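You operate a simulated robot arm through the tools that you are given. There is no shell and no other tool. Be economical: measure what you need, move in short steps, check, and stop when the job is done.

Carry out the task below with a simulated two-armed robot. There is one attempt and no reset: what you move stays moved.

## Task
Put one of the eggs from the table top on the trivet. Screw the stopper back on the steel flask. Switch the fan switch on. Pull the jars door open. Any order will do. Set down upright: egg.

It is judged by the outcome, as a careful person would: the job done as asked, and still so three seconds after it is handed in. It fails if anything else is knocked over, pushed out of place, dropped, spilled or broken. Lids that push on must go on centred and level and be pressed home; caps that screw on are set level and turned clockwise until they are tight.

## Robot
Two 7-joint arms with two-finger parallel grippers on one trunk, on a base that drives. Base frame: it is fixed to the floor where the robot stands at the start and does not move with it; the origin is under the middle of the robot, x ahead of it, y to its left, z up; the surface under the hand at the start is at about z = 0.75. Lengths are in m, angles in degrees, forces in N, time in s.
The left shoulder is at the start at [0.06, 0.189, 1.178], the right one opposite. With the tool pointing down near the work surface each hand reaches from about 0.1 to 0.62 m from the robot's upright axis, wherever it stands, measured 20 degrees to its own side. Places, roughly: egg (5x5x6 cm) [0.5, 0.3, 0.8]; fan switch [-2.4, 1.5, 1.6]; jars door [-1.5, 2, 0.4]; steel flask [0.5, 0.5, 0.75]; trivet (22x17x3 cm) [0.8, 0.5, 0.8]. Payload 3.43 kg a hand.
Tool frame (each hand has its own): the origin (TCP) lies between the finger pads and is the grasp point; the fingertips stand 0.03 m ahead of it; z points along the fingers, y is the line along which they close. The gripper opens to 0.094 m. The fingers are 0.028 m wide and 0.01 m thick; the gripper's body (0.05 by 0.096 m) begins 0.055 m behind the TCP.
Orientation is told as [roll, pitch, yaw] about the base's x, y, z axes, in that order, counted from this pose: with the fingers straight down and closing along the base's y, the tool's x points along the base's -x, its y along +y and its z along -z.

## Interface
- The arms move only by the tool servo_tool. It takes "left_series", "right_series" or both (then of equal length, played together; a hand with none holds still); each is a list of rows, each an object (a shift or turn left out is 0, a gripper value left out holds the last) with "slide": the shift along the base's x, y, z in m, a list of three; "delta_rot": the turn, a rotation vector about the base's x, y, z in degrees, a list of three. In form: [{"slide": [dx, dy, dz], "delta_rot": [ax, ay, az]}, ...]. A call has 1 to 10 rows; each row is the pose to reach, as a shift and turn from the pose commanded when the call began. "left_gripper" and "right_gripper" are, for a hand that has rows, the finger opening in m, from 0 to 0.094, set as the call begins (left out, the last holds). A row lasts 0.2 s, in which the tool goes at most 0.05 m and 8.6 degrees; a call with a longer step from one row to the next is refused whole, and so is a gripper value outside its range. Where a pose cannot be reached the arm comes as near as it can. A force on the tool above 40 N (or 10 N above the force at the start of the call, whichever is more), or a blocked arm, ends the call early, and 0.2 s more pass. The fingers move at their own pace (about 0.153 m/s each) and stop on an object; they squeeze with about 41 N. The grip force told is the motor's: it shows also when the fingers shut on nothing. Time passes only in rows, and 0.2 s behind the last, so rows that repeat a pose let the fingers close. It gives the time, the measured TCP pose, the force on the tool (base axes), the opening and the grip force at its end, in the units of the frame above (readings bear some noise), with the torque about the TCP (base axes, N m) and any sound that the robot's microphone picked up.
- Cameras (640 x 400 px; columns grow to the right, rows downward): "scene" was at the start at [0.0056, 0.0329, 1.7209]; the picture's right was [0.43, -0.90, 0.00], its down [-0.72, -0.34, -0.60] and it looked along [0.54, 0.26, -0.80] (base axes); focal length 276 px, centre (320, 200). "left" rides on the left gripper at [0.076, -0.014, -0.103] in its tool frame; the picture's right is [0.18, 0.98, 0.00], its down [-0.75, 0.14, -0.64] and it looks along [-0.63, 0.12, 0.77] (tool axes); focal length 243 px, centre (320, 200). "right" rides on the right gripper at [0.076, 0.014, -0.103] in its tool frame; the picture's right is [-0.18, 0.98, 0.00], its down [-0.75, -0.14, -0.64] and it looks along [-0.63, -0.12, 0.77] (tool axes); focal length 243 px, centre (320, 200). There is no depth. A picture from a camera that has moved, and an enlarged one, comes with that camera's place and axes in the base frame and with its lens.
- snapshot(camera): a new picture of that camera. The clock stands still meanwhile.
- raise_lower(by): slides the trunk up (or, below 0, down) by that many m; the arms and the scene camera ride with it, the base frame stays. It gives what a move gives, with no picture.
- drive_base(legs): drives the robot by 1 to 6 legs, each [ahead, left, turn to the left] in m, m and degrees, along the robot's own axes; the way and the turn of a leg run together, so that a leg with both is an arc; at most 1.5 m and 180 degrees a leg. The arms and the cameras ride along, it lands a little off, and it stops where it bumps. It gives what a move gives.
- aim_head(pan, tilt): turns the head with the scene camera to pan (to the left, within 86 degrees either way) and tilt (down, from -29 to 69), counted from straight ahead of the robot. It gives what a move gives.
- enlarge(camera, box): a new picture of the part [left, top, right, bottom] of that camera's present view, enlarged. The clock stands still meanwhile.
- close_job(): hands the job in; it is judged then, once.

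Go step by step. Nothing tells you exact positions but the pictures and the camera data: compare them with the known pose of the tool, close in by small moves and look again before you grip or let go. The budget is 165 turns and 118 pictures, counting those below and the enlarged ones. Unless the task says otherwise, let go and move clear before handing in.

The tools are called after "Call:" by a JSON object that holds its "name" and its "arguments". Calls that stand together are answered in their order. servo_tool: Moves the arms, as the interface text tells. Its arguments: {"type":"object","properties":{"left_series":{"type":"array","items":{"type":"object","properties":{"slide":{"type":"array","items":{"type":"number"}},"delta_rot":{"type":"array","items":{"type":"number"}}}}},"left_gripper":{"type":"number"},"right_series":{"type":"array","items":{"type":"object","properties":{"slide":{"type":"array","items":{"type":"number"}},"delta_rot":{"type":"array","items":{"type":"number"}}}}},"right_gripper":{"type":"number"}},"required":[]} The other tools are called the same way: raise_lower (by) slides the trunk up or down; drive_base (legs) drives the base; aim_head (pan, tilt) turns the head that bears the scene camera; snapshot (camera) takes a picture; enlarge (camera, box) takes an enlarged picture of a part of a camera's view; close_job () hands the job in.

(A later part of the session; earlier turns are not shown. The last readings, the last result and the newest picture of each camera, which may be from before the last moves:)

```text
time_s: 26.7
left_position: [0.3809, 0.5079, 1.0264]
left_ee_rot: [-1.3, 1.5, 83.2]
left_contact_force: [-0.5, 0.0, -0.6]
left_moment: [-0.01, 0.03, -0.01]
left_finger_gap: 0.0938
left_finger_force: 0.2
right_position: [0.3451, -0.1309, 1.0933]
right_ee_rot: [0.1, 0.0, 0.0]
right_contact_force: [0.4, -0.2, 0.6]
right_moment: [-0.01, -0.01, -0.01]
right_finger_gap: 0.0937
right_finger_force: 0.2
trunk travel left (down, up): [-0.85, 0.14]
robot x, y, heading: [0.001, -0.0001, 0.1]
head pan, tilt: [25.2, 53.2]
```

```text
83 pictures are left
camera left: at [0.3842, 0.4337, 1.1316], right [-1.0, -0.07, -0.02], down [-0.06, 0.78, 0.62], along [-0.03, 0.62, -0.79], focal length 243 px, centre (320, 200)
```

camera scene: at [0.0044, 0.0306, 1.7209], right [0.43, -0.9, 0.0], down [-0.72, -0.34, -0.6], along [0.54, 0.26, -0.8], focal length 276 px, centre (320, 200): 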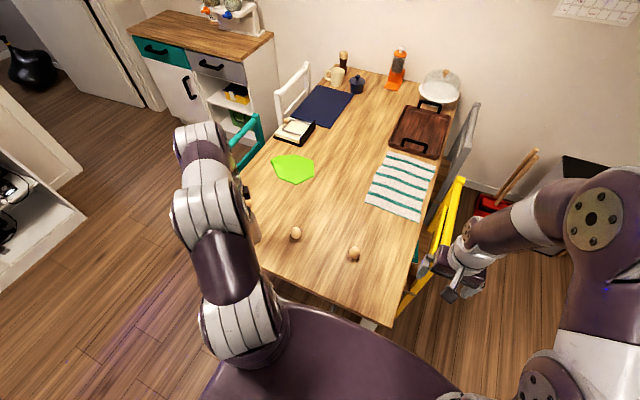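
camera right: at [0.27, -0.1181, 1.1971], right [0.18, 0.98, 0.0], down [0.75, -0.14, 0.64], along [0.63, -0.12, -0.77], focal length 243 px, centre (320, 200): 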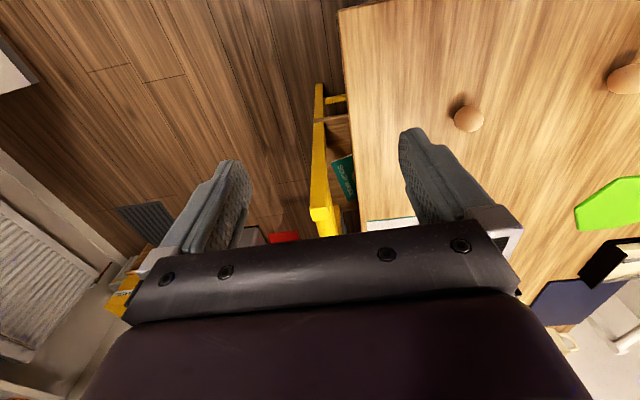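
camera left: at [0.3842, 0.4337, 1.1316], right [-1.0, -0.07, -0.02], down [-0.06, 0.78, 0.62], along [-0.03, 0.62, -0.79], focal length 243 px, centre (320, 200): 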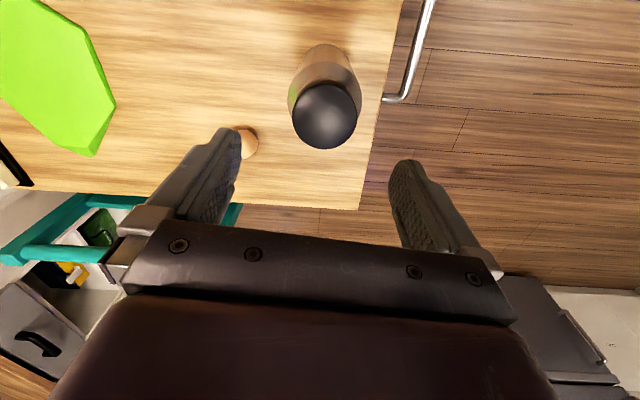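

Straighten the small wrist tilt and come down closer to re-measure the cap.

Call:
{"name": "servo_tool", "arguments": {"left_series": [{"slide": [-0.003, -0.006, -0.01], "delta_rot": [1.65, 1.11, 3]}, {"slide": [-0.003, -0.006, -0.03], "delta_rot": [1.65, 1.11, 7]}, {"slide": [-0.003, -0.006, -0.04], "delta_rot": [1.65, 1.11, 12]}, {"slide": [-0.003, -0.006, -0.04], "delta_rot": [1.65, 1.11, 12]}]}}

Call:
{"name": "enlarge", "arguments": {"camera": "left", "box": [220, 40, 420, 220]}}

```text
time_s: 27.7
left_position: [0.3773, 0.5, 0.987]
left_ee_rot: [-0.2, -0.1, 95.1]
left_contact_force: [0.1, -0.5, 0.1]
left_moment: [0.04, 0.02, 0.04]
left_finger_gap: 0.0939
left_finger_force: 0.0
right_position: [0.3453, -0.1313, 1.0928]
right_ee_rot: [0.0, 0.0, 0.0]
right_contact_force: [-0.1, 0.4, 0.8]
right_moment: [0.05, 0.01, -0.01]
right_finger_gap: 0.094
right_finger_force: 0.1
trunk travel left (down, up): [-0.85, 0.14]
robot x, y, heading: [0.0003, -0.0029, -0.1]
head pan, tilt: [25.2, 53.2]
```

```text
2.22 times, centred on (320, 130) of left
camera zoom: at [0.3985, 0.4261, 1.0887], right [-0.96, -0.27, 0.0], down [-0.21, 0.74, 0.64], along [-0.17, 0.62, -0.77], focal length 539 px, centre (320, 356)
```

zoom: 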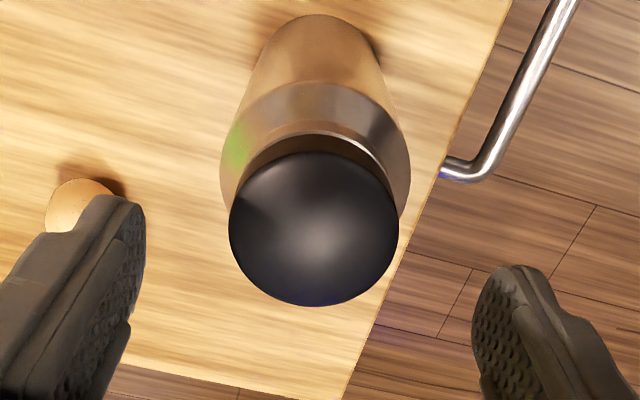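

Cap at about (0.380, 0.501), level. Regrip.

Call:
{"name": "servo_tool", "arguments": {"left_series": [{"slide": [0.002, 0.001, -0.015]}, {"slide": [0.0025, 0.001, -0.03]}, {"slide": [0.0025, 0.001, -0.039]}, {"slide": [0.0025, 0.001, -0.039]}]}}

Call:
{"name": "servo_tool", "arguments": {"left_series": [{"slide": [0, 0, 0]}, {"slide": [0, 0, 0]}, {"slide": [0, 0, 0]}], "left_gripper": 0.03}}

Call:
{"name": "servo_tool", "arguments": {"left_series": [{"slide": [0, 0, -0.001], "delta_rot": [0, 0, -8]}, {"slide": [0, 0, -0.001], "delta_rot": [0, 0, -16]}, {"slide": [0, 0, -0.001], "delta_rot": [0, 0, -24]}, {"slide": [0, 0, -0.001], "delta_rot": [0, 0, -32]}, {"slide": [0, 0, -0.0015], "delta_rot": [0, 0, -40]}, {"slide": [0, 0, -0.0015], "delta_rot": [0, 0, -48]}, {"slide": [0, 0, -0.002], "delta_rot": [0, 0, -56]}, {"slide": [0, 0, -0.002], "delta_rot": [0, 0, -64]}, {"slide": [0, 0, -0.002], "delta_rot": [0, 0, -72]}]}}

Call:
{"name": "enlarge", "arguments": {"camera": "left", "box": [265, 40, 375, 220]}}

```text
time_s: 28.7
left_position: [0.3791, 0.5027, 0.9463]
left_ee_rot: [-0.1, -0.2, 95.1]
left_contact_force: [0.1, -0.3, 0.1]
left_moment: [0.02, 0.01, 0.01]
left_finger_gap: 0.0937
left_finger_force: 0.0
right_position: [0.3451, -0.131, 1.0928]
right_ee_rot: [0.1, -0.1, 0.1]
right_contact_force: [-0.2, -0.2, -0.3]
right_moment: [0.0, -0.01, 0.03]
right_finger_gap: 0.0939
right_finger_force: 0.0
trunk travel left (down, up): [-0.85, 0.14]
robot x, y, heading: [0.0002, -0.0025, 0.3]
head pan, tilt: [25.2, 53.2]
```

```text
time_s: 29.5
left_position: [0.3791, 0.5012, 0.9479]
left_ee_rot: [-0.3, -0.1, 95.0]
left_contact_force: [0.0, -0.5, 0.6]
left_moment: [0.0, 0.05, 0.0]
left_finger_gap: 0.052
left_finger_force: 41.1
right_position: [0.3456, -0.1309, 1.093]
right_ee_rot: [0.0, -0.1, 0.0]
right_contact_force: [0.1, 0.4, 0.4]
right_moment: [0.02, -0.01, 0.0]
right_finger_gap: 0.094
right_finger_force: 0.0
trunk travel left (down, up): [-0.85, 0.14]
robot x, y, heading: [-0.0008, 0.0021, 0.2]
head pan, tilt: [25.2, 53.2]
```

```text
time_s: 31.5
left_position: [0.3802, 0.5018, 0.9458]
left_ee_rot: [-0.1, -0.3, 22.9]
left_contact_force: [2.4, 1.0, 16.5]
left_moment: [0.05, -0.18, -0.04]
left_finger_gap: 0.0522
left_finger_force: 41.2
right_position: [0.3445, -0.1305, 1.0937]
right_ee_rot: [0.2, 0.0, 0.0]
right_contact_force: [0.6, 0.1, 0.1]
right_moment: [-0.04, 0.01, -0.02]
right_finger_gap: 0.094
right_finger_force: 0.0
trunk travel left (down, up): [-0.85, 0.14]
robot x, y, heading: [0.0023, 0.003, -0.1]
head pan, tilt: [25.2, 53.2]
```

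```text
2.22 times, centred on (320, 130) of left
camera zoom: at [0.3154, 0.4598, 1.0486], right [-0.55, 0.83, 0.0], down [0.64, 0.42, 0.64], along [0.54, 0.35, -0.76], focal length 539 px, centre (320, 356)
```

zoom: 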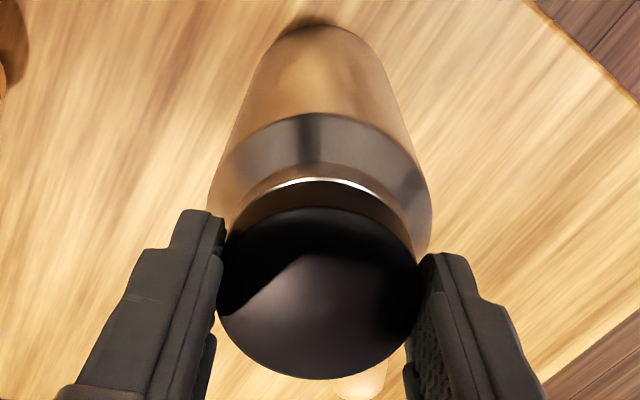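

The label has moved round: the flask is slipping with the cap on the table. I'll hold its body with the right hand: first turn the right hand (yaw 65°, fingers tilted up to 30° below horizontal).

Call:
{"name": "servo_tool", "arguments": {"right_series": [{"slide": [0, 0.01, 0], "delta_rot": [0, 0, 8]}, {"slide": [0, 0.02, 0], "delta_rot": [0, 0, 16]}, {"slide": [0, 0.03, 0], "delta_rot": [0, 0, 24]}, {"slide": [0, 0.04, 0], "delta_rot": [0, 0, 32]}, {"slide": [0, 0.05, 0], "delta_rot": [0, 0, 40]}, {"slide": [0, 0.06, 0], "delta_rot": [0, 0, 48]}, {"slide": [0, 0.08, 0], "delta_rot": [0, 0, 56]}, {"slide": [0, 0.1, 0], "delta_rot": [0, 0, 64]}]}}

Call:
{"name": "servo_tool", "arguments": {"right_series": [{"slide": [0, 0, -0.01], "delta_rot": [6.8, -3.17, 0]}, {"slide": [0, 0, -0.02], "delta_rot": [13.6, -6.35, 0]}, {"slide": [0, 0.02, -0.04], "delta_rot": [20.4, -9.5, 0]}, {"slide": [0, 0.04, -0.06], "delta_rot": [27.2, -12.7, 0]}, {"slide": [0, 0.06, -0.08], "delta_rot": [34, -15.9, 0]}, {"slide": [0, 0.08, -0.1], "delta_rot": [40.8, -19, 0]}, {"slide": [0, 0.1, -0.12], "delta_rot": [47.6, -22.2, 0]}, {"slide": [0, 0.12, -0.14], "delta_rot": [54.4, -25.4, 0]}]}}

Call:
{"name": "snapshot", "arguments": {"camera": "right"}}

Call:
{"name": "snapshot", "arguments": {"camera": "scene"}}

```text
time_s: 33.3
left_position: [0.3805, 0.502, 0.9463]
left_ee_rot: [-0.2, -0.1, 22.9]
left_contact_force: [3.6, 1.0, 17.6]
left_moment: [0.09, -0.2, -0.03]
left_finger_gap: 0.0521
left_finger_force: 41.5
right_position: [0.3462, -0.0306, 1.0947]
right_ee_rot: [-0.1, 0.0, 64.3]
right_contact_force: [0.1, -0.1, -0.2]
right_moment: [-0.03, 0.0, -0.01]
right_finger_gap: 0.094
right_finger_force: 0.1
trunk travel left (down, up): [-0.85, 0.14]
robot x, y, heading: [0.0017, 0.0039, -0.1]
head pan, tilt: [25.2, 53.2]
```

```text
time_s: 35.1
left_position: [0.381, 0.5032, 0.9457]
left_ee_rot: [-0.3, -0.1, 23.0]
left_contact_force: [2.0, 3.0, 15.5]
left_moment: [0.14, 0.03, -0.05]
left_finger_gap: 0.0524
left_finger_force: 41.1
right_position: [0.3606, 0.0912, 0.9561]
right_ee_rot: [2.6, -60.0, 62.5]
right_contact_force: [0.8, -0.7, -0.4]
right_moment: [0.01, 0.01, 0.03]
right_finger_gap: 0.094
right_finger_force: 0.0
right hand out of reach, approached as far as the arm can: row 8
trunk travel left (down, up): [-0.85, 0.14]
robot x, y, heading: [-0.0026, -0.0004, -0.0]
head pan, tilt: [25.2, 53.2]
```

```text
80 pictures are left
camera right: at [0.2946, -0.0187, 0.9427], right [-0.85, 0.5, 0.18], down [0.07, -0.23, 0.97], along [0.53, 0.83, 0.16], focal length 243 px, centre (320, 200)
```

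right: 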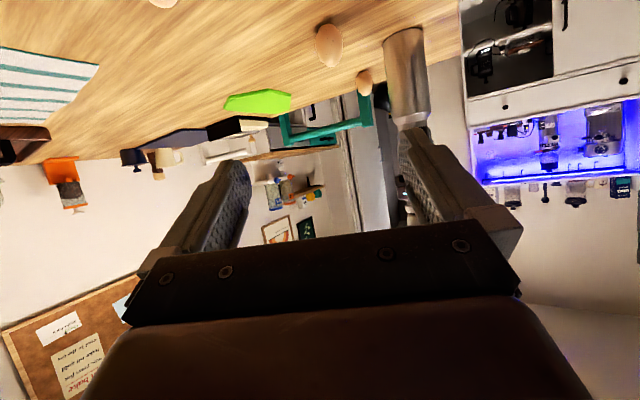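

```text
79 pictures are left
camera scene: at [0.0049, 0.0311, 1.7211], right [0.43, -0.9, 0.0], down [-0.72, -0.34, -0.6], along [0.54, 0.26, -0.8], focal length 276 px, centre (320, 200)
```

scene: 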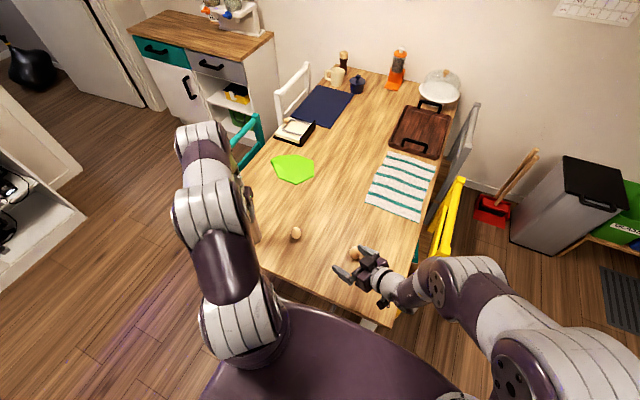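

Good pose nearly reached. Now move the right hand to a pre-grasp point in front of the flask.

Call:
{"name": "servo_tool", "arguments": {"right_series": [{"slide": [-0.006, 0.04, -0.008]}, {"slide": [-0.012, 0.08, -0.016]}, {"slide": [-0.018, 0.12, -0.024]}, {"slide": [-0.024, 0.16, -0.032]}, {"slide": [-0.03, 0.2, -0.04]}, {"slide": [-0.036, 0.24, -0.048]}, {"slide": [-0.039, 0.27, -0.056]}]}}

Call:
{"name": "snapshot", "arguments": {"camera": "right"}}

Call:
{"name": "snapshot", "arguments": {"camera": "scene"}}

```text
time_s: 36.7
left_position: [0.3795, 0.5013, 0.9449]
left_ee_rot: [-0.2, -0.1, 23.1]
left_contact_force: [1.3, 1.0, 12.2]
left_moment: [0.04, 0.01, 0.01]
left_finger_gap: 0.052
left_finger_force: 40.9
right_position: [0.3662, 0.3315, 0.8974]
right_ee_rot: [1.0, -60.0, 66.3]
right_contact_force: [-0.5, 0.4, 0.1]
right_moment: [-0.02, 0.04, -0.02]
right_finger_gap: 0.0939
right_finger_force: 0.2
right hand out of reach, approached as far as the arm can: row 4, 5, 6, 7
trunk travel left (down, up): [-0.85, 0.14]
robot x, y, heading: [0.0004, 0.0009, -0.3]
head pan, tilt: [25.2, 53.2]
```

```text
78 pictures are left
camera right: at [0.3057, 0.2185, 0.8834], right [-0.87, 0.46, 0.17], down [0.07, -0.22, 0.97], along [0.49, 0.86, 0.16], focal length 243 px, centre (320, 200)
```

right: 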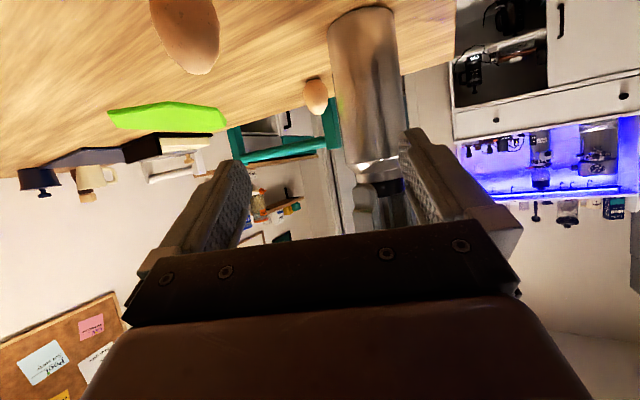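

```text
77 pictures are left
camera scene: at [0.0047, 0.0315, 1.721], right [0.43, -0.9, 0.0], down [-0.72, -0.34, -0.6], along [0.54, 0.26, -0.8], focal length 276 px, centre (320, 200)
```

scene: 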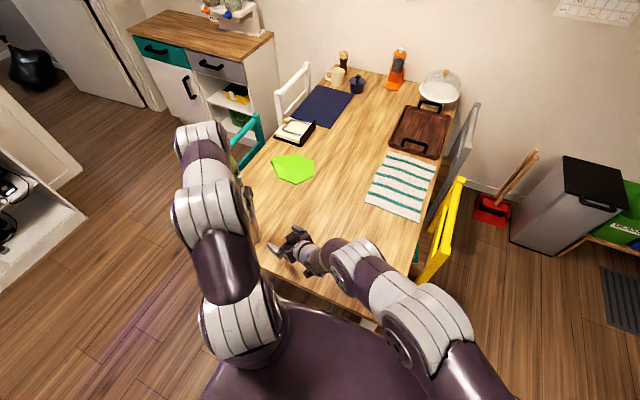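

The hand is stopped short in x by reach; pointing the fingers more toward +y (yaw ≈82°) gives a straighter approach.

Call:
{"name": "servo_tool", "arguments": {"right_series": [{"slide": [0, 0, 0], "delta_rot": [0, 0, 8]}, {"slide": [0.002, 0.01, -0.002], "delta_rot": [0, 0, 16]}, {"slide": [0.004, 0.03, -0.005], "delta_rot": [0, 0, 16]}, {"slide": [0.004, 0.05, -0.014], "delta_rot": [0, 0, 16]}]}}

Call:
{"name": "snapshot", "arguments": {"camera": "right"}}

```text
time_s: 37.7
left_position: [0.3789, 0.5018, 0.9454]
left_ee_rot: [-0.3, -0.1, 22.9]
left_contact_force: [1.1, 1.6, 13.4]
left_moment: [0.15, 0.09, 0.03]
left_finger_gap: 0.052
left_finger_force: 40.8
right_position: [0.3725, 0.3835, 0.8856]
right_ee_rot: [1.5, -60.0, 79.1]
right_contact_force: [-0.3, 1.2, 0.3]
right_moment: [0.02, -0.02, -0.01]
right_finger_gap: 0.0938
right_finger_force: 0.1
trunk travel left (down, up): [-0.85, 0.14]
robot x, y, heading: [-0.0017, -0.0015, -0.0]
head pan, tilt: [25.2, 53.2]
```

```text
76 pictures are left
camera right: at [0.3389, 0.2584, 0.8719], right [-0.95, 0.25, 0.17], down [0.12, -0.2, 0.97], along [0.28, 0.95, 0.16], focal length 243 px, centre (320, 200)
```

right: 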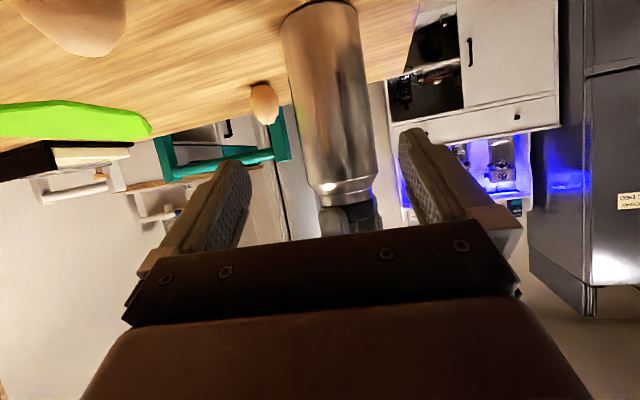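

Flask sits between the fingers. Turn 8° more and advance along y, descending to z≈0.83.

Call:
{"name": "servo_tool", "arguments": {"right_series": [{"slide": [0.002, 0.01, -0.008], "delta_rot": [0, 0, 7]}, {"slide": [0.004, 0.03, -0.02], "delta_rot": [0, 0, 7]}, {"slide": [0.005, 0.05, -0.033], "delta_rot": [0, 0, 7]}, {"slide": [0.006, 0.065, -0.043], "delta_rot": [0, 0, 7]}]}}

Call:
{"name": "snapshot", "arguments": {"camera": "right"}}

```text
time_s: 38.3
left_position: [0.3839, 0.5062, 0.9482]
left_ee_rot: [0.0, -0.6, 23.3]
left_contact_force: [10.2, -4.5, 12.4]
left_moment: [-0.63, 0.61, 0.47]
left_finger_gap: 0.0522
left_finger_force: 41.3
right_position: [0.4261, 0.4379, 0.9953]
right_ee_rot: [-14.0, -67.3, 99.3]
right_contact_force: [-9.2, 4.4, -18.0]
right_moment: [-0.33, -0.83, -0.05]
right_finger_gap: 0.0941
right_finger_force: 0.0
right hand out of reach, approached as far as the arm can: row 2, 3
trunk travel left (down, up): [-0.85, 0.14]
robot x, y, heading: [0.0008, 0.0018, 0.1]
head pan, tilt: [25.2, 53.2]
stopped in row 3 (right hand): the arm was blocked; the commanded pose is now the measured one
```

```text
75 pictures are left
camera right: at [0.4087, 0.3142, 0.9636], right [-0.99, 0.13, 0.08], down [0.03, -0.31, 0.95], along [0.15, 0.94, 0.31], focal length 243 px, centre (320, 200)
```

right: 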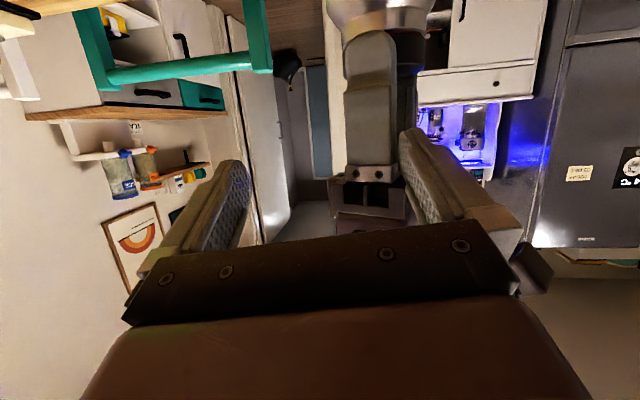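

The right arm jumped near its limit and bumped the left hand. Back it off at once and check everything.

Call:
{"name": "servo_tool", "arguments": {"right_series": [{"slide": [0, -0.03, 0.01]}, {"slide": [0, -0.07, 0.02]}, {"slide": [-0.01, -0.11, 0.03]}, {"slide": [-0.02, -0.15, 0.04]}]}}

Call:
{"name": "enlarge", "arguments": {"camera": "left", "box": [200, 20, 440, 240]}}

Call:
{"name": "snapshot", "arguments": {"camera": "scene"}}

```text
time_s: 38.6
left_position: [0.3841, 0.5039, 0.9477]
left_ee_rot: [-0.1, -0.8, 23.2]
left_contact_force: [-0.1, -0.3, -2.5]
left_moment: [-0.05, 0.03, 0.02]
left_finger_gap: 0.052
left_finger_force: 40.6
right_position: [0.4245, 0.4317, 1.0]
right_ee_rot: [-16.2, -67.9, 101.9]
right_contact_force: [0.3, 0.8, -1.9]
right_moment: [-0.03, -0.04, 0.02]
right_finger_gap: 0.0938
right_finger_force: 0.1
trunk travel left (down, up): [-0.85, 0.14]
robot x, y, heading: [-0.0012, 0.0047, 0.0]
head pan, tilt: [25.2, 53.2]
stopped in row 1 (right hand): the force on the tool passed its limit at 80 N (the readings are from after the stop); the commanded pose is now the measured one
```

```text
1.82 times, centred on (320, 130) of left
camera zoom: at [0.3195, 0.4618, 1.0504], right [-0.56, 0.83, 0.0], down [0.63, 0.42, 0.65], along [0.54, 0.36, -0.76], focal length 441 px, centre (320, 327)
```

zoom: 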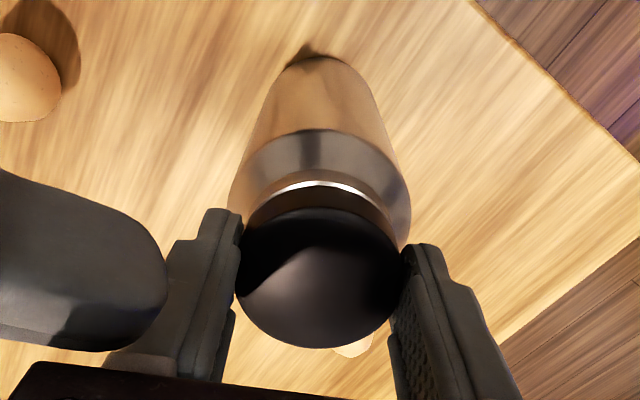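

```text
73 pictures are left
camera scene: at [0.006, 0.033, 1.7207], right [0.43, -0.9, 0.0], down [-0.72, -0.34, -0.6], along [0.54, 0.26, -0.8], focal length 276 px, centre (320, 200)
```

scene: 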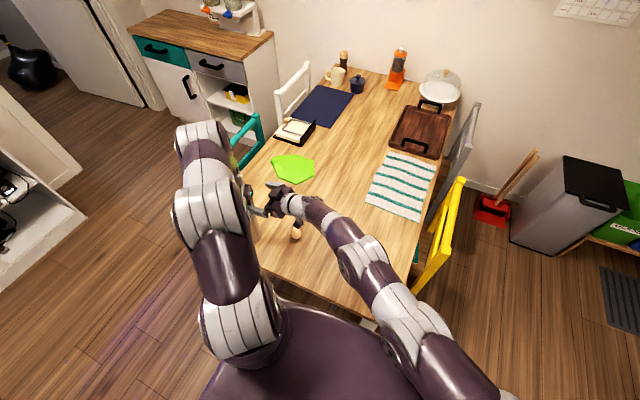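

Right finger is close beside the left gripper. Retreat in very small steps straight back.

Call:
{"name": "servo_tool", "arguments": {"right_series": [{"slide": [0.002, -0.008, 0.0]}, {"slide": [0.004, -0.016, 0.0]}, {"slide": [0.006, -0.024, 0.0]}]}}

Call:
{"name": "snapshot", "arguments": {"camera": "left"}}

```text
time_s: 39.4
left_position: [0.3838, 0.5061, 0.9477]
left_ee_rot: [-0.1, -0.7, 23.2]
left_contact_force: [0.3, -0.2, -4.9]
left_moment: [0.03, 0.02, -0.02]
left_finger_gap: 0.052
left_finger_force: 40.7
right_position: [0.4309, 0.4093, 1.0012]
right_ee_rot: [-16.4, -67.9, 102.2]
right_contact_force: [-0.2, -0.1, 1.0]
right_moment: [-0.01, 0.0, -0.01]
right_finger_gap: 0.094
right_finger_force: 0.1
trunk travel left (down, up): [-0.85, 0.14]
robot x, y, heading: [0.0016, 0.0009, 0.1]
head pan, tilt: [25.2, 53.2]
```

```text
72 pictures are left
camera left: at [0.3199, 0.4626, 1.0506], right [-0.56, 0.83, 0.0], down [0.63, 0.42, 0.65], along [0.54, 0.36, -0.76], focal length 243 px, centre (320, 200)
```

left: 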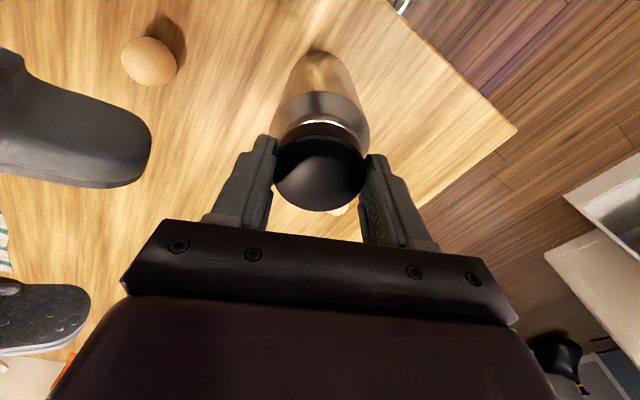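

Clear. Retract the right hand fully, and release the cap so the robot can be repositioned.

Call:
{"name": "servo_tool", "arguments": {"right_series": [{"slide": [0, -0.04, 0]}, {"slide": [0, -0.08, 0.01]}, {"slide": [0, -0.12, 0.02]}, {"slide": [0, -0.16, 0.03]}, {"slide": [-0.02, -0.2, 0.04]}, {"slide": [-0.04, -0.24, 0.05]}, {"slide": [-0.06, -0.28, 0.06]}, {"slide": [-0.08, -0.32, 0.07]}]}}

Call:
{"name": "servo_tool", "arguments": {"left_series": [{"slide": [0, 0, -0.001]}, {"slide": [0, 0, -0.001]}, {"slide": [0, 0, -0.001]}, {"slide": [0, 0, -0.001]}], "left_gripper": 0.094}}

Call:
{"name": "servo_tool", "arguments": {"left_series": [{"slide": [0, 0, 0.04]}, {"slide": [0, 0, 0.08]}, {"slide": [-0.01, -0.01, 0.12]}, {"slide": [-0.03, -0.03, 0.15]}, {"slide": [-0.05, -0.06, 0.17]}]}}

Call:
{"name": "aim_head", "arguments": {"pan": 50, "tilt": 60}}

Call:
{"name": "snapshot", "arguments": {"camera": "scene"}}

Call:
{"name": "snapshot", "arguments": {"camera": "left"}}

```text
time_s: 41.2
left_position: [0.3845, 0.505, 0.9496]
left_ee_rot: [-0.1, -0.8, 23.2]
left_contact_force: [-0.6, -0.3, -3.7]
left_moment: [0.02, 0.03, -0.01]
left_finger_gap: 0.052
left_finger_force: 40.7
right_position: [0.3516, 0.1289, 1.0855]
right_ee_rot: [-15.5, -65.6, 100.5]
right_contact_force: [0.0, -0.6, 0.7]
right_moment: [-0.02, -0.02, 0.0]
right_finger_gap: 0.094
right_finger_force: 0.1
right hand out of reach, approached as far as the arm can: row 7, 8
trunk travel left (down, up): [-0.85, 0.14]
robot x, y, heading: [0.0028, -0.0009, -0.0]
head pan, tilt: [25.2, 53.2]
```

```text
time_s: 42.2
left_position: [0.3856, 0.505, 0.9473]
left_ee_rot: [-0.1, -0.9, 23.1]
left_contact_force: [0.0, -0.2, -0.4]
left_moment: [-0.02, 0.0, 0.0]
left_finger_gap: 0.0938
left_finger_force: 0.1
right_position: [0.3542, 0.1297, 1.0866]
right_ee_rot: [-15.4, -65.6, 100.4]
right_contact_force: [-0.1, 0.2, 0.6]
right_moment: [0.0, 0.01, 0.02]
right_finger_gap: 0.094
right_finger_force: 0.0
trunk travel left (down, up): [-0.85, 0.14]
robot x, y, heading: [-0.0011, -0.001, -0.2]
head pan, tilt: [25.2, 53.2]
```

```text
time_s: 43.4
left_position: [0.3338, 0.4409, 1.1149]
left_ee_rot: [0.1, -0.9, 23.3]
left_contact_force: [-0.2, 0.3, -0.3]
left_moment: [-0.02, 0.01, -0.01]
left_finger_gap: 0.0939
left_finger_force: 0.2
right_position: [0.3509, 0.1275, 1.0858]
right_ee_rot: [-15.8, -65.6, 100.7]
right_contact_force: [-0.7, -1.2, 0.3]
right_moment: [0.01, -0.02, -0.01]
right_finger_gap: 0.094
right_finger_force: 0.1
trunk travel left (down, up): [-0.85, 0.14]
robot x, y, heading: [-0.0027, -0.0001, 0.1]
head pan, tilt: [25.2, 53.2]
```

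```text
time_s: 44.3
left_position: [0.3352, 0.4426, 1.1139]
left_ee_rot: [-0.1, -0.8, 23.2]
left_contact_force: [0.7, -0.8, 0.5]
left_moment: [0.0, -0.03, -0.03]
left_finger_gap: 0.0939
left_finger_force: 0.0
right_position: [0.3543, 0.1291, 1.0849]
right_ee_rot: [-15.4, -65.7, 100.4]
right_contact_force: [-0.1, -0.3, -0.9]
right_moment: [-0.02, -0.01, 0.05]
right_finger_gap: 0.0939
right_finger_force: 0.0
trunk travel left (down, up): [-0.85, 0.14]
robot x, y, heading: [0.0011, -0.0005, -0.3]
head pan, tilt: [50.0, 60.0]
```

```text
71 pictures are left
camera scene: at [-0.0181, 0.0529, 1.7126], right [0.77, -0.64, 0.0], down [-0.56, -0.66, -0.5], along [0.32, 0.38, -0.87], focal length 276 px, centre (320, 200)
```

scene: 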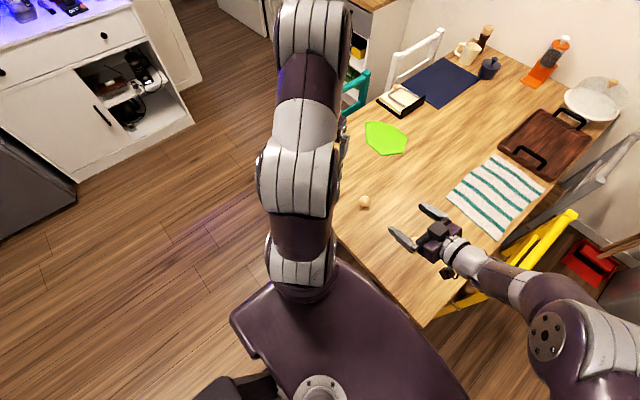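

```text
70 pictures are left
camera left: at [0.2696, 0.4004, 1.2167], right [-0.56, 0.83, 0.0], down [0.63, 0.42, 0.65], along [0.54, 0.36, -0.76], focal length 243 px, centre (320, 200)
```

left: 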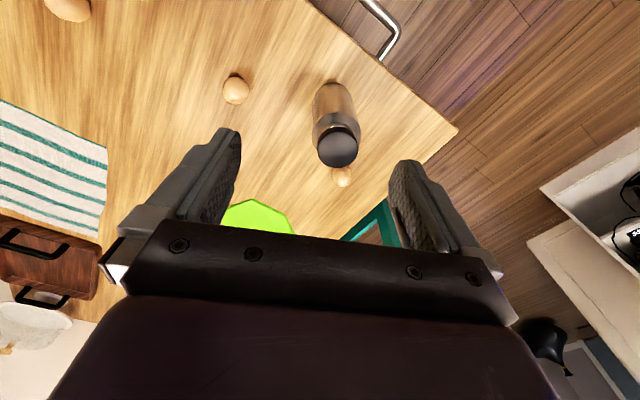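

Floor left of the robot looks clear, but a chrome tube sits by the table edge; look closer before driving.

Call:
{"name": "enlarge", "arguments": {"camera": "left", "box": [220, 0, 480, 200]}}

Call:
{"name": "aim_head", "arguments": {"pan": 70, "tilt": 69}}

Call:
{"name": "snapshot", "arguments": {"camera": "scene"}}

```text
2.00 times, centred on (350, 100) of left
camera zoom: at [0.2696, 0.4004, 1.2167], right [-0.56, 0.83, 0.0], down [0.63, 0.42, 0.65], along [0.54, 0.36, -0.76], focal length 485 px, centre (260, 400)
```

zoom: 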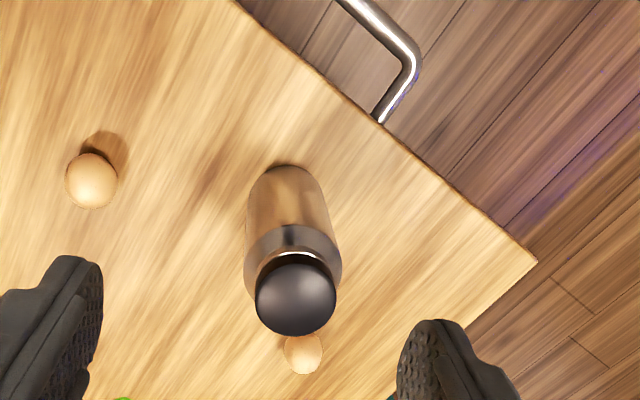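

```text
time_s: 45.2
left_position: [0.335, 0.443, 1.1145]
left_ee_rot: [0.0, -0.8, 23.2]
left_contact_force: [-0.4, 1.1, -0.3]
left_moment: [-0.06, -0.02, -0.01]
left_finger_gap: 0.0939
left_finger_force: 0.1
right_position: [0.353, 0.1295, 1.0861]
right_ee_rot: [-15.4, -65.6, 100.4]
right_contact_force: [0.2, 0.2, 0.2]
right_moment: [0.0, 0.03, 0.02]
right_finger_gap: 0.0941
right_finger_force: 0.0
trunk travel left (down, up): [-0.85, 0.14]
robot x, y, heading: [-0.0017, -0.0007, -0.3]
head pan, tilt: [70.0, 68.8]
```

```text
68 pictures are left
camera scene: at [-0.0421, 0.0538, 1.7032], right [0.94, -0.34, 0.0], down [-0.32, -0.88, -0.36], along [0.12, 0.34, -0.93], focal length 276 px, centre (320, 200)
```

scene: 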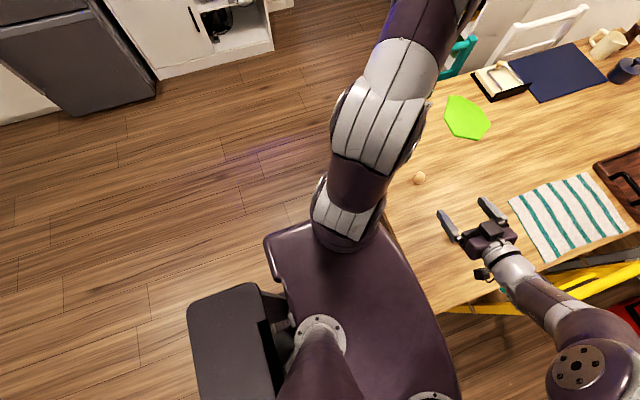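

The rail seems fixed near the table/base front; I'll back off a little, then go 0.3 m left so the flask is in front of both arms.

Call:
{"name": "drive_base", "arguments": {"legs": [[-0.06, 0, 0], [0, 0.3, 0]]}}

Call:
{"name": "aim_head", "arguments": {"pan": 10, "tilt": 60}}

Call:
{"name": "snapshot", "arguments": {"camera": "scene"}}

Call:
{"name": "snapshot", "arguments": {"camera": "right"}}

```text
time_s: 47.8
left_position: [0.2754, 0.7418, 1.1151]
left_ee_rot: [0.0, -0.8, 23.1]
left_contact_force: [-0.1, -0.4, 0.1]
left_moment: [0.0, -0.04, 0.03]
left_finger_gap: 0.0942
left_finger_force: 0.1
right_position: [0.2944, 0.427, 1.0855]
right_ee_rot: [-15.4, -65.6, 100.3]
right_contact_force: [-0.3, -0.7, 0.0]
right_moment: [0.03, 0.03, 0.0]
right_finger_gap: 0.0938
right_finger_force: 0.1
trunk travel left (down, up): [-0.85, 0.14]
robot x, y, heading: [-0.0667, 0.2999, -0.1]
head pan, tilt: [70.0, 68.8]
```

```text
time_s: 49.1
left_position: [0.2747, 0.7418, 1.1134]
left_ee_rot: [-0.1, -0.8, 23.1]
left_contact_force: [-0.2, -0.3, -0.1]
left_moment: [0.0, 0.02, 0.01]
left_finger_gap: 0.0938
left_finger_force: 0.1
right_position: [0.2923, 0.4284, 1.0856]
right_ee_rot: [-15.5, -65.6, 100.3]
right_contact_force: [-0.9, 0.3, -0.1]
right_moment: [0.03, 0.01, -0.01]
right_finger_gap: 0.0939
right_finger_force: 0.2
trunk travel left (down, up): [-0.85, 0.14]
robot x, y, heading: [-0.0615, 0.3014, -0.2]
head pan, tilt: [10.0, 60.0]
```

```text
67 pictures are left
camera scene: at [-0.0563, 0.3136, 1.7126], right [0.17, -0.98, 0.0], down [-0.85, -0.15, -0.5], along [0.49, 0.09, -0.87], focal length 276 px, centre (320, 200)
```

scene: 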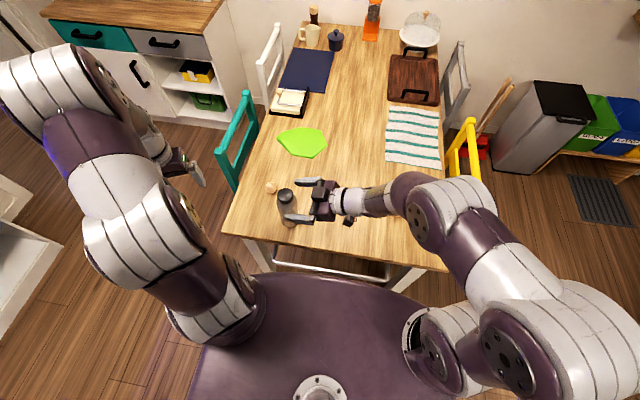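

```text
66 pictures are left
camera right: at [0.2749, 0.3038, 1.0567], right [-0.99, 0.14, 0.06], down [0.02, -0.29, 0.96], along [0.15, 0.95, 0.28], focal length 243 px, centre (320, 200)
```

right: 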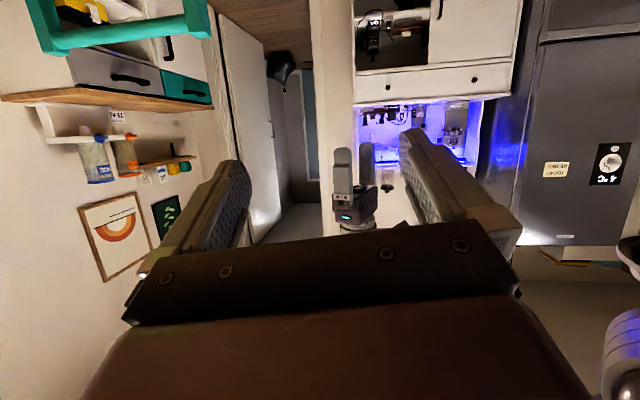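

Driving went well; flask is now well in front. Locate the flask precisely with the scene camera.

Call:
{"name": "enlarge", "arguments": {"camera": "scene", "box": [240, 160, 360, 250]}}

```text
4.44 times, centred on (300, 205) of scene
camera zoom: at [-0.0563, 0.3136, 1.7126], right [0.17, -0.98, 0.0], down [-0.85, -0.15, -0.5], along [0.49, 0.09, -0.87], focal length 1228 px, centre (409, 178)
```

zoom: 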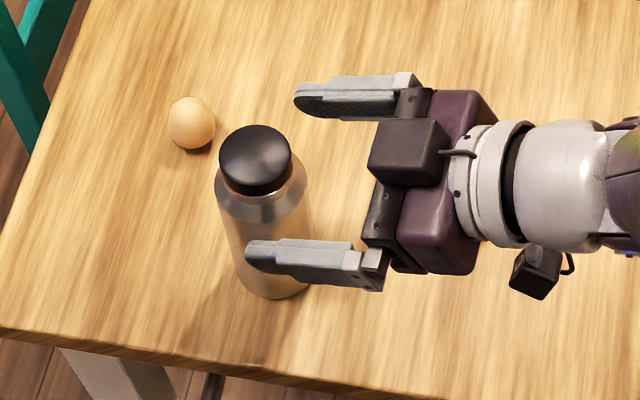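

Flask upright with axis at about (0.382, 0.510). Now bring the right hand to a pre-grasp 13 cm short of it, fixing its roll.

Call:
{"name": "servo_tool", "arguments": {"right_series": [{"slide": [0.015, -0.02, -0.03], "delta_rot": [0.2, 2, -0.9]}, {"slide": [0.03, -0.04, -0.06], "delta_rot": [0.4, 4, -1.8]}, {"slide": [0.045, -0.045, -0.1], "delta_rot": [0.73, 6.29, -2.75]}, {"slide": [0.06, -0.045, -0.14], "delta_rot": [0.73, 6.29, -2.75]}, {"slide": [0.07, -0.045, -0.18], "delta_rot": [0.73, 6.29, -2.75]}, {"slide": [0.075, -0.045, -0.204], "delta_rot": [0.73, 6.29, -2.75]}]}}

Call:
{"name": "snapshot", "arguments": {"camera": "right"}}

Call:
{"name": "enlarge", "arguments": {"camera": "scene", "box": [240, 150, 400, 270]}}

```text
time_s: 50.5
left_position: [0.2756, 0.7416, 1.1154]
left_ee_rot: [0.0, -0.7, 23.1]
left_contact_force: [-0.5, 0.3, 0.7]
left_moment: [0.01, -0.01, 0.04]
left_finger_gap: 0.0941
left_finger_force: 0.0
right_position: [0.3672, 0.4114, 0.8884]
right_ee_rot: [-1.3, -64.7, 83.6]
right_contact_force: [-0.5, -0.5, -1.3]
right_moment: [0.05, -0.04, -0.06]
right_finger_gap: 0.0936
right_finger_force: 0.0
right hand out of reach, approached as far as the arm can: row 1, 2, 3, 4, 5, 6
trunk travel left (down, up): [-0.85, 0.14]
robot x, y, heading: [-0.0619, 0.3002, 0.0]
head pan, tilt: [10.0, 60.0]
```

```text
64 pictures are left
camera right: at [0.3382, 0.2877, 0.8649], right [-0.97, 0.21, 0.16], down [0.1, -0.27, 0.96], along [0.24, 0.94, 0.24], focal length 243 px, centre (320, 200)
```

right: 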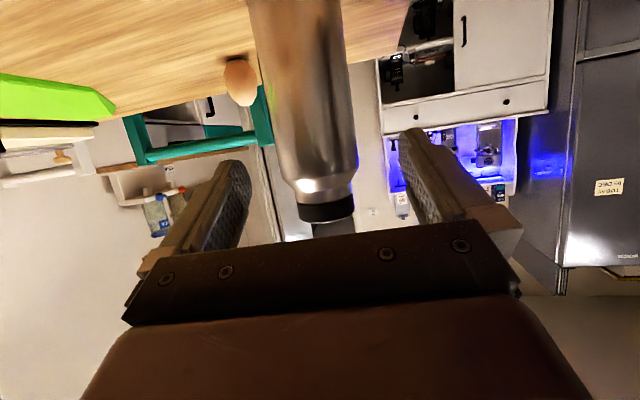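

```text
3.33 times, centred on (320, 210) of scene
camera zoom: at [-0.055, 0.3131, 1.7127], right [0.17, -0.98, 0.0], down [-0.85, -0.15, -0.5], along [0.49, 0.09, -0.87], focal length 921 px, centre (320, 167)
```

zoom: 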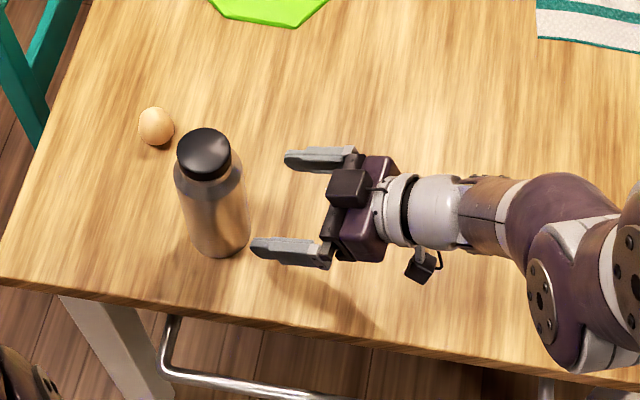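

Very clear view. The wrist is at its limit at this heading; turn it 20° clockwise (fingers heading about 63°) and shift to keep the flask on the approach line.

Call:
{"name": "servo_tool", "arguments": {"right_series": [{"slide": [-0.012, 0, -0.003], "delta_rot": [0, 0, -7]}, {"slide": [-0.024, 0, -0.006], "delta_rot": [0, 0, -14]}, {"slide": [-0.035, 0, -0.008], "delta_rot": [0, 0, -20]}, {"slide": [-0.035, 0, -0.008], "delta_rot": [0, 0, -20]}]}}

Call:
{"name": "snapshot", "arguments": {"camera": "right"}}

Call:
{"name": "enlarge", "arguments": {"camera": "scene", "box": [240, 150, 400, 270]}}

```text
time_s: 51.5
left_position: [0.2757, 0.7419, 1.114]
left_ee_rot: [-0.1, -0.9, 23.0]
left_contact_force: [-0.6, -0.2, 0.7]
left_moment: [0.03, 0.01, -0.01]
left_finger_gap: 0.0943
left_finger_force: 0.1
right_position: [0.3325, 0.4112, 0.877]
right_ee_rot: [0.1, -66.5, 63.4]
right_contact_force: [-0.1, -0.2, 0.4]
right_moment: [-0.02, 0.02, 0.0]
right_finger_gap: 0.094
right_finger_force: 0.0
trunk travel left (down, up): [-0.85, 0.14]
robot x, y, heading: [-0.0634, 0.3014, -0.3]
head pan, tilt: [10.0, 60.0]
```

```text
62 pictures are left
camera right: at [0.2647, 0.3049, 0.8501], right [-0.85, 0.51, 0.17], down [0.0, -0.32, 0.95], along [0.53, 0.8, 0.27], focal length 243 px, centre (320, 200)
```

right: 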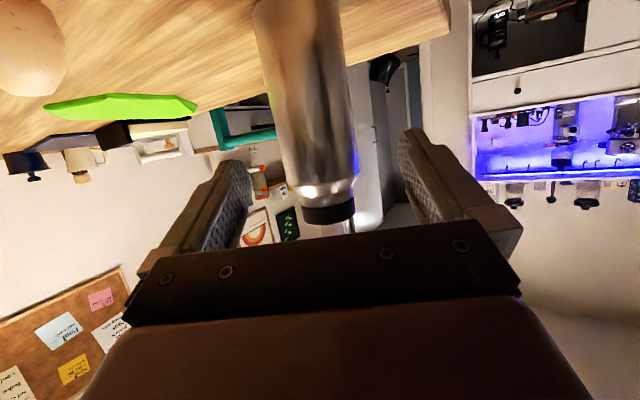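

```text
3.33 times, centred on (320, 210) of scene
camera zoom: at [-0.0555, 0.3128, 1.7126], right [0.17, -0.98, 0.0], down [-0.85, -0.15, -0.5], along [0.49, 0.09, -0.87], focal length 921 px, centre (320, 167)
```

zoom: 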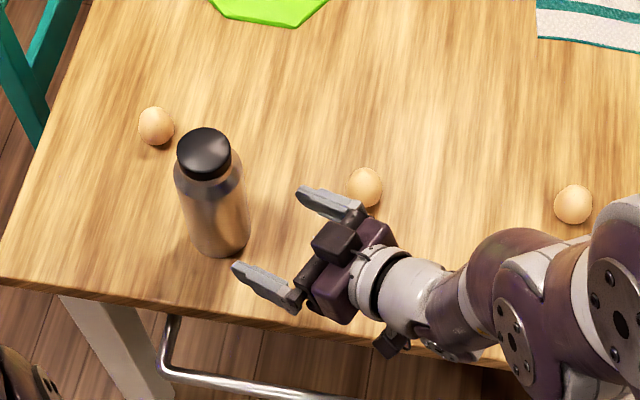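

Aligned laterally on the flask. Advance most of the way, then check.

Call:
{"name": "servo_tool", "arguments": {"right_series": [{"slide": [0.012, 0.024, -0.014]}, {"slide": [0.024, 0.048, -0.028]}, {"slide": [0.034, 0.068, -0.038]}]}}

Call:
{"name": "enlarge", "arguments": {"camera": "scene", "box": [240, 150, 400, 270]}}

Call:
{"name": "snapshot", "arguments": {"camera": "right"}}

```text
time_s: 52.3
left_position: [0.275, 0.7422, 1.1156]
left_ee_rot: [0.0, -0.7, 23.1]
left_contact_force: [0.6, -0.5, 0.0]
left_moment: [0.03, 0.02, 0.01]
left_finger_gap: 0.0938
left_finger_force: 0.1
right_position: [0.3649, 0.479, 0.8377]
right_ee_rot: [0.0, -66.5, 63.3]
right_contact_force: [0.7, 0.3, 0.1]
right_moment: [0.01, 0.01, 0.0]
right_finger_gap: 0.094
right_finger_force: 0.0
trunk travel left (down, up): [-0.85, 0.14]
robot x, y, heading: [-0.0603, 0.2979, 0.2]
head pan, tilt: [10.0, 60.0]
```

```text
3.33 times, centred on (320, 210) of scene
camera zoom: at [-0.0562, 0.3135, 1.7126], right [0.17, -0.98, 0.0], down [-0.85, -0.15, -0.5], along [0.49, 0.09, -0.87], focal length 921 px, centre (320, 167)
```

zoom: 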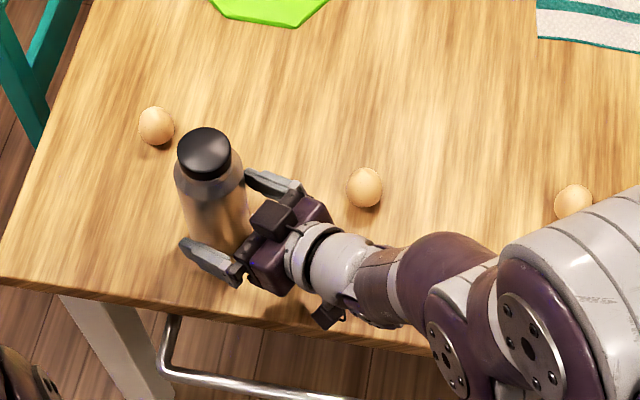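

```text
59 pictures are left
camera right: at [0.2974, 0.3727, 0.8101], right [-0.85, 0.51, 0.17], down [0.0, -0.32, 0.95], along [0.53, 0.8, 0.27], focal length 243 px, centre (320, 200)
```

right: 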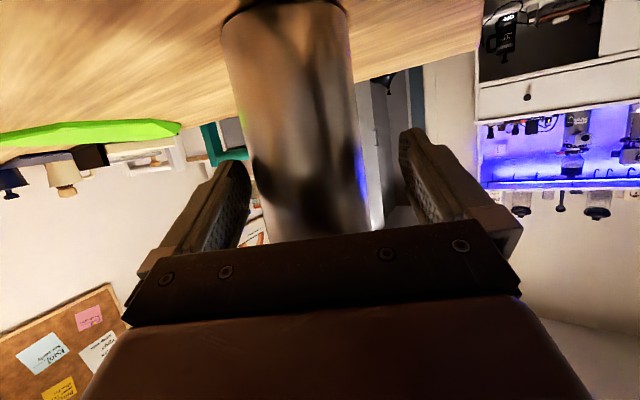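

Flask is about 5 mm to the +x side of the finger midline; adjust, finish the advance, then close.

Call:
{"name": "servo_tool", "arguments": {"right_series": [{"slide": [0.009, 0.007, -0.004]}, {"slide": [0.0185, 0.023, -0.008]}, {"slide": [0.0185, 0.023, -0.008]}]}}

Call:
{"name": "snapshot", "arguments": {"camera": "right"}}

```text
time_s: 53.1
left_position: [0.2752, 0.7417, 1.1149]
left_ee_rot: [-0.1, -0.8, 23.1]
left_contact_force: [-0.2, -0.1, 0.0]
left_moment: [-0.01, 0.01, -0.01]
left_finger_gap: 0.0938
left_finger_force: 0.0
right_position: [0.3845, 0.5043, 0.8299]
right_ee_rot: [0.0, -66.4, 63.3]
right_contact_force: [0.7, 0.4, -0.6]
right_moment: [0.01, 0.02, -0.01]
right_finger_gap: 0.0939
right_finger_force: 0.0
trunk travel left (down, up): [-0.85, 0.14]
robot x, y, heading: [-0.0597, 0.2981, -0.3]
head pan, tilt: [10.0, 60.0]
```

```text
58 pictures are left
camera right: at [0.3166, 0.3977, 0.8027], right [-0.85, 0.51, 0.17], down [0.0, -0.32, 0.95], along [0.53, 0.8, 0.27], focal length 243 px, centre (320, 200)
```

right: 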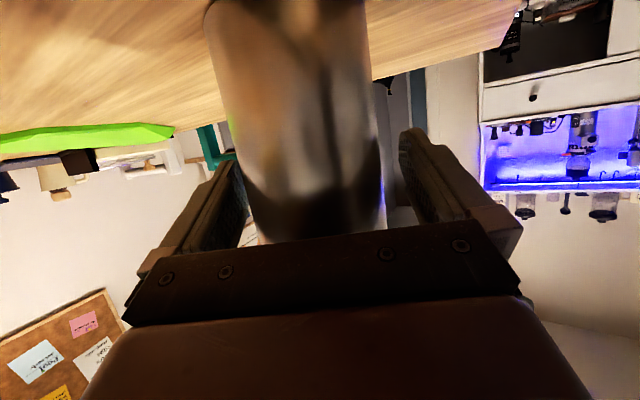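

Well centred (flask columns ≈245–383 between the fingers). Close the right hand on the body.

Call:
{"name": "servo_tool", "arguments": {"right_series": [{"slide": [0, 0, 0]}, {"slide": [0, 0, 0]}, {"slide": [0, 0, 0]}], "right_gripper": 0.06}}

Call:
{"name": "enlarge", "arguments": {"camera": "scene", "box": [240, 150, 400, 270]}}

```text
time_s: 53.9
left_position: [0.2749, 0.7413, 1.1154]
left_ee_rot: [-0.2, -0.7, 23.2]
left_contact_force: [0.5, -0.2, -0.6]
left_moment: [0.01, -0.01, 0.01]
left_finger_gap: 0.0944
left_finger_force: 0.1
right_position: [0.385, 0.5035, 0.8298]
right_ee_rot: [0.1, -66.6, 63.4]
right_contact_force: [1.8, -0.1, 2.7]
right_moment: [0.02, 0.03, 0.01]
right_finger_gap: 0.0753
right_finger_force: 40.8
trunk travel left (down, up): [-0.85, 0.14]
robot x, y, heading: [-0.0621, 0.302, 0.0]
head pan, tilt: [10.0, 60.0]
```

```text
3.33 times, centred on (320, 210) of scene
camera zoom: at [-0.0563, 0.3129, 1.7126], right [0.17, -0.98, 0.0], down [-0.85, -0.15, -0.5], along [0.49, 0.09, -0.87], focal length 921 px, centre (320, 167)
```

zoom: 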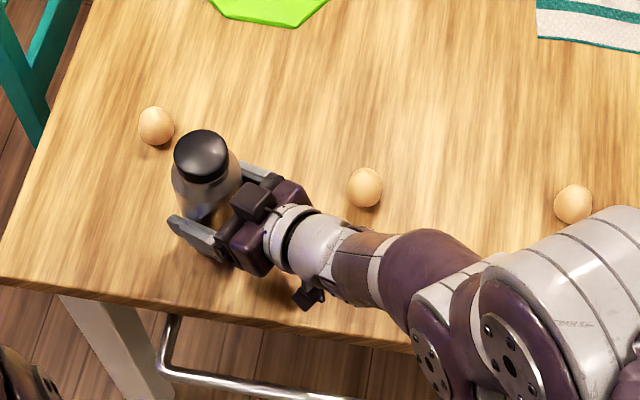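

Held firmly (gap 0.075). Bring the left hand over the cap (≈0.378, 0.511), turned to yaw ≈95°.

Call:
{"name": "servo_tool", "arguments": {"left_series": [{"slide": [0.01, -0.023, 0], "delta_rot": [0, 0, 7.2]}, {"slide": [0.02, -0.046, 0], "delta_rot": [0, 0, 14.4]}, {"slide": [0.03, -0.069, 0], "delta_rot": [0, 0, 21.6]}, {"slide": [0.04, -0.092, 0], "delta_rot": [0, 0, 28.8]}, {"slide": [0.05, -0.115, 0], "delta_rot": [0, 0, 36]}, {"slide": [0.06, -0.138, -0.01], "delta_rot": [0, 0, 43.2]}, {"slide": [0.07, -0.161, -0.02], "delta_rot": [0, 0, 50.4]}, {"slide": [0.08, -0.184, -0.03], "delta_rot": [0, 0, 57.6]}, {"slide": [0.09, -0.207, -0.04], "delta_rot": [-0.4, 0, 64.8]}, {"slide": [0.103, -0.23, -0.05], "delta_rot": [-0.8, 0, 72]}]}}

Call:
{"name": "snapshot", "arguments": {"camera": "left"}}

```text
time_s: 56.1
left_position: [0.3789, 0.5102, 1.0674]
left_ee_rot: [-0.5, -0.2, 95.2]
left_contact_force: [-0.3, 0.6, -0.4]
left_moment: [0.03, 0.03, -0.03]
left_finger_gap: 0.0939
left_finger_force: 0.1
right_position: [0.3843, 0.5026, 0.83]
right_ee_rot: [0.0, -66.6, 63.4]
right_contact_force: [2.1, 0.1, 6.6]
right_moment: [0.24, 0.15, -0.02]
right_finger_gap: 0.0749
right_finger_force: 41.2
trunk travel left (down, up): [-0.85, 0.14]
robot x, y, heading: [-0.0618, 0.3006, -0.1]
head pan, tilt: [10.0, 60.0]
```

```text
56 pictures are left
camera left: at [0.4, 0.4354, 1.1706], right [-0.96, -0.27, -0.01], down [-0.21, 0.73, 0.64], along [-0.17, 0.62, -0.77], focal length 243 px, centre (320, 200)
```

left: 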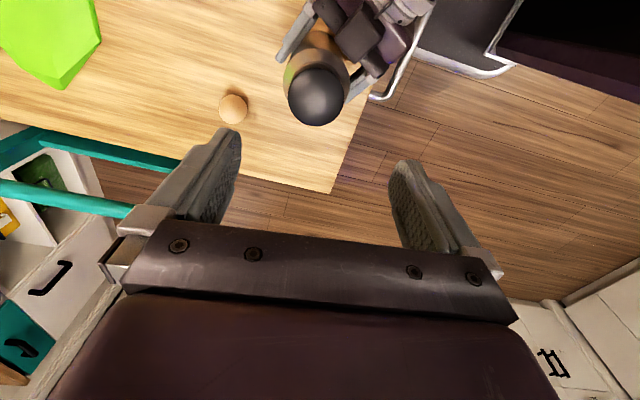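

Lower closer and re-measure the cap.

Call:
{"name": "servo_tool", "arguments": {"left_series": [{"slide": [0.003, -0.003, -0.04], "delta_rot": [0.2, 0.5, 0]}, {"slide": [0.003, -0.003, -0.08], "delta_rot": [0.2, 0.5, 0]}, {"slide": [0.003, -0.003, -0.085], "delta_rot": [0.2, 0.5, 0]}]}}

Call:
{"name": "enlarge", "arguments": {"camera": "left", "box": [220, 40, 420, 220]}}

```text
time_s: 56.9
left_position: [0.3792, 0.5107, 0.98]
left_ee_rot: [-0.1, -0.4, 95.1]
left_contact_force: [0.4, 0.1, 0.2]
left_moment: [0.01, -0.01, 0.0]
left_finger_gap: 0.0941
left_finger_force: 0.0
right_position: [0.3836, 0.5033, 0.8301]
right_ee_rot: [-0.1, -66.5, 63.5]
right_contact_force: [-2.2, -0.7, 7.5]
right_moment: [0.17, 0.41, 0.0]
right_finger_gap: 0.0754
right_finger_force: 40.8
trunk travel left (down, up): [-0.85, 0.14]
robot x, y, heading: [-0.056, 0.3009, 0.2]
head pan, tilt: [10.0, 60.0]
```

```text
2.22 times, centred on (320, 130) of left
camera zoom: at [0.4015, 0.4358, 1.0826], right [-0.96, -0.27, 0.0], down [-0.21, 0.73, 0.65], along [-0.17, 0.62, -0.76], focal length 539 px, centre (320, 356)
```

zoom: 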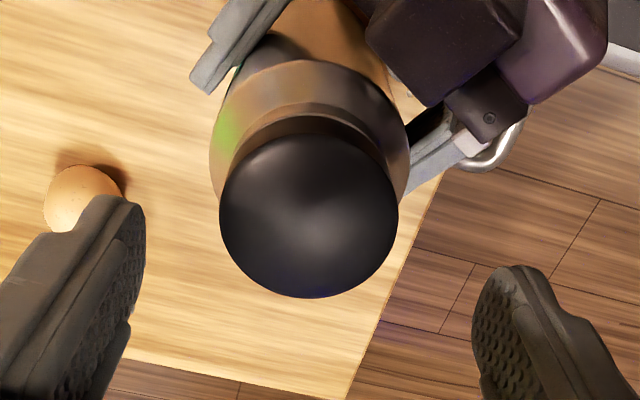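

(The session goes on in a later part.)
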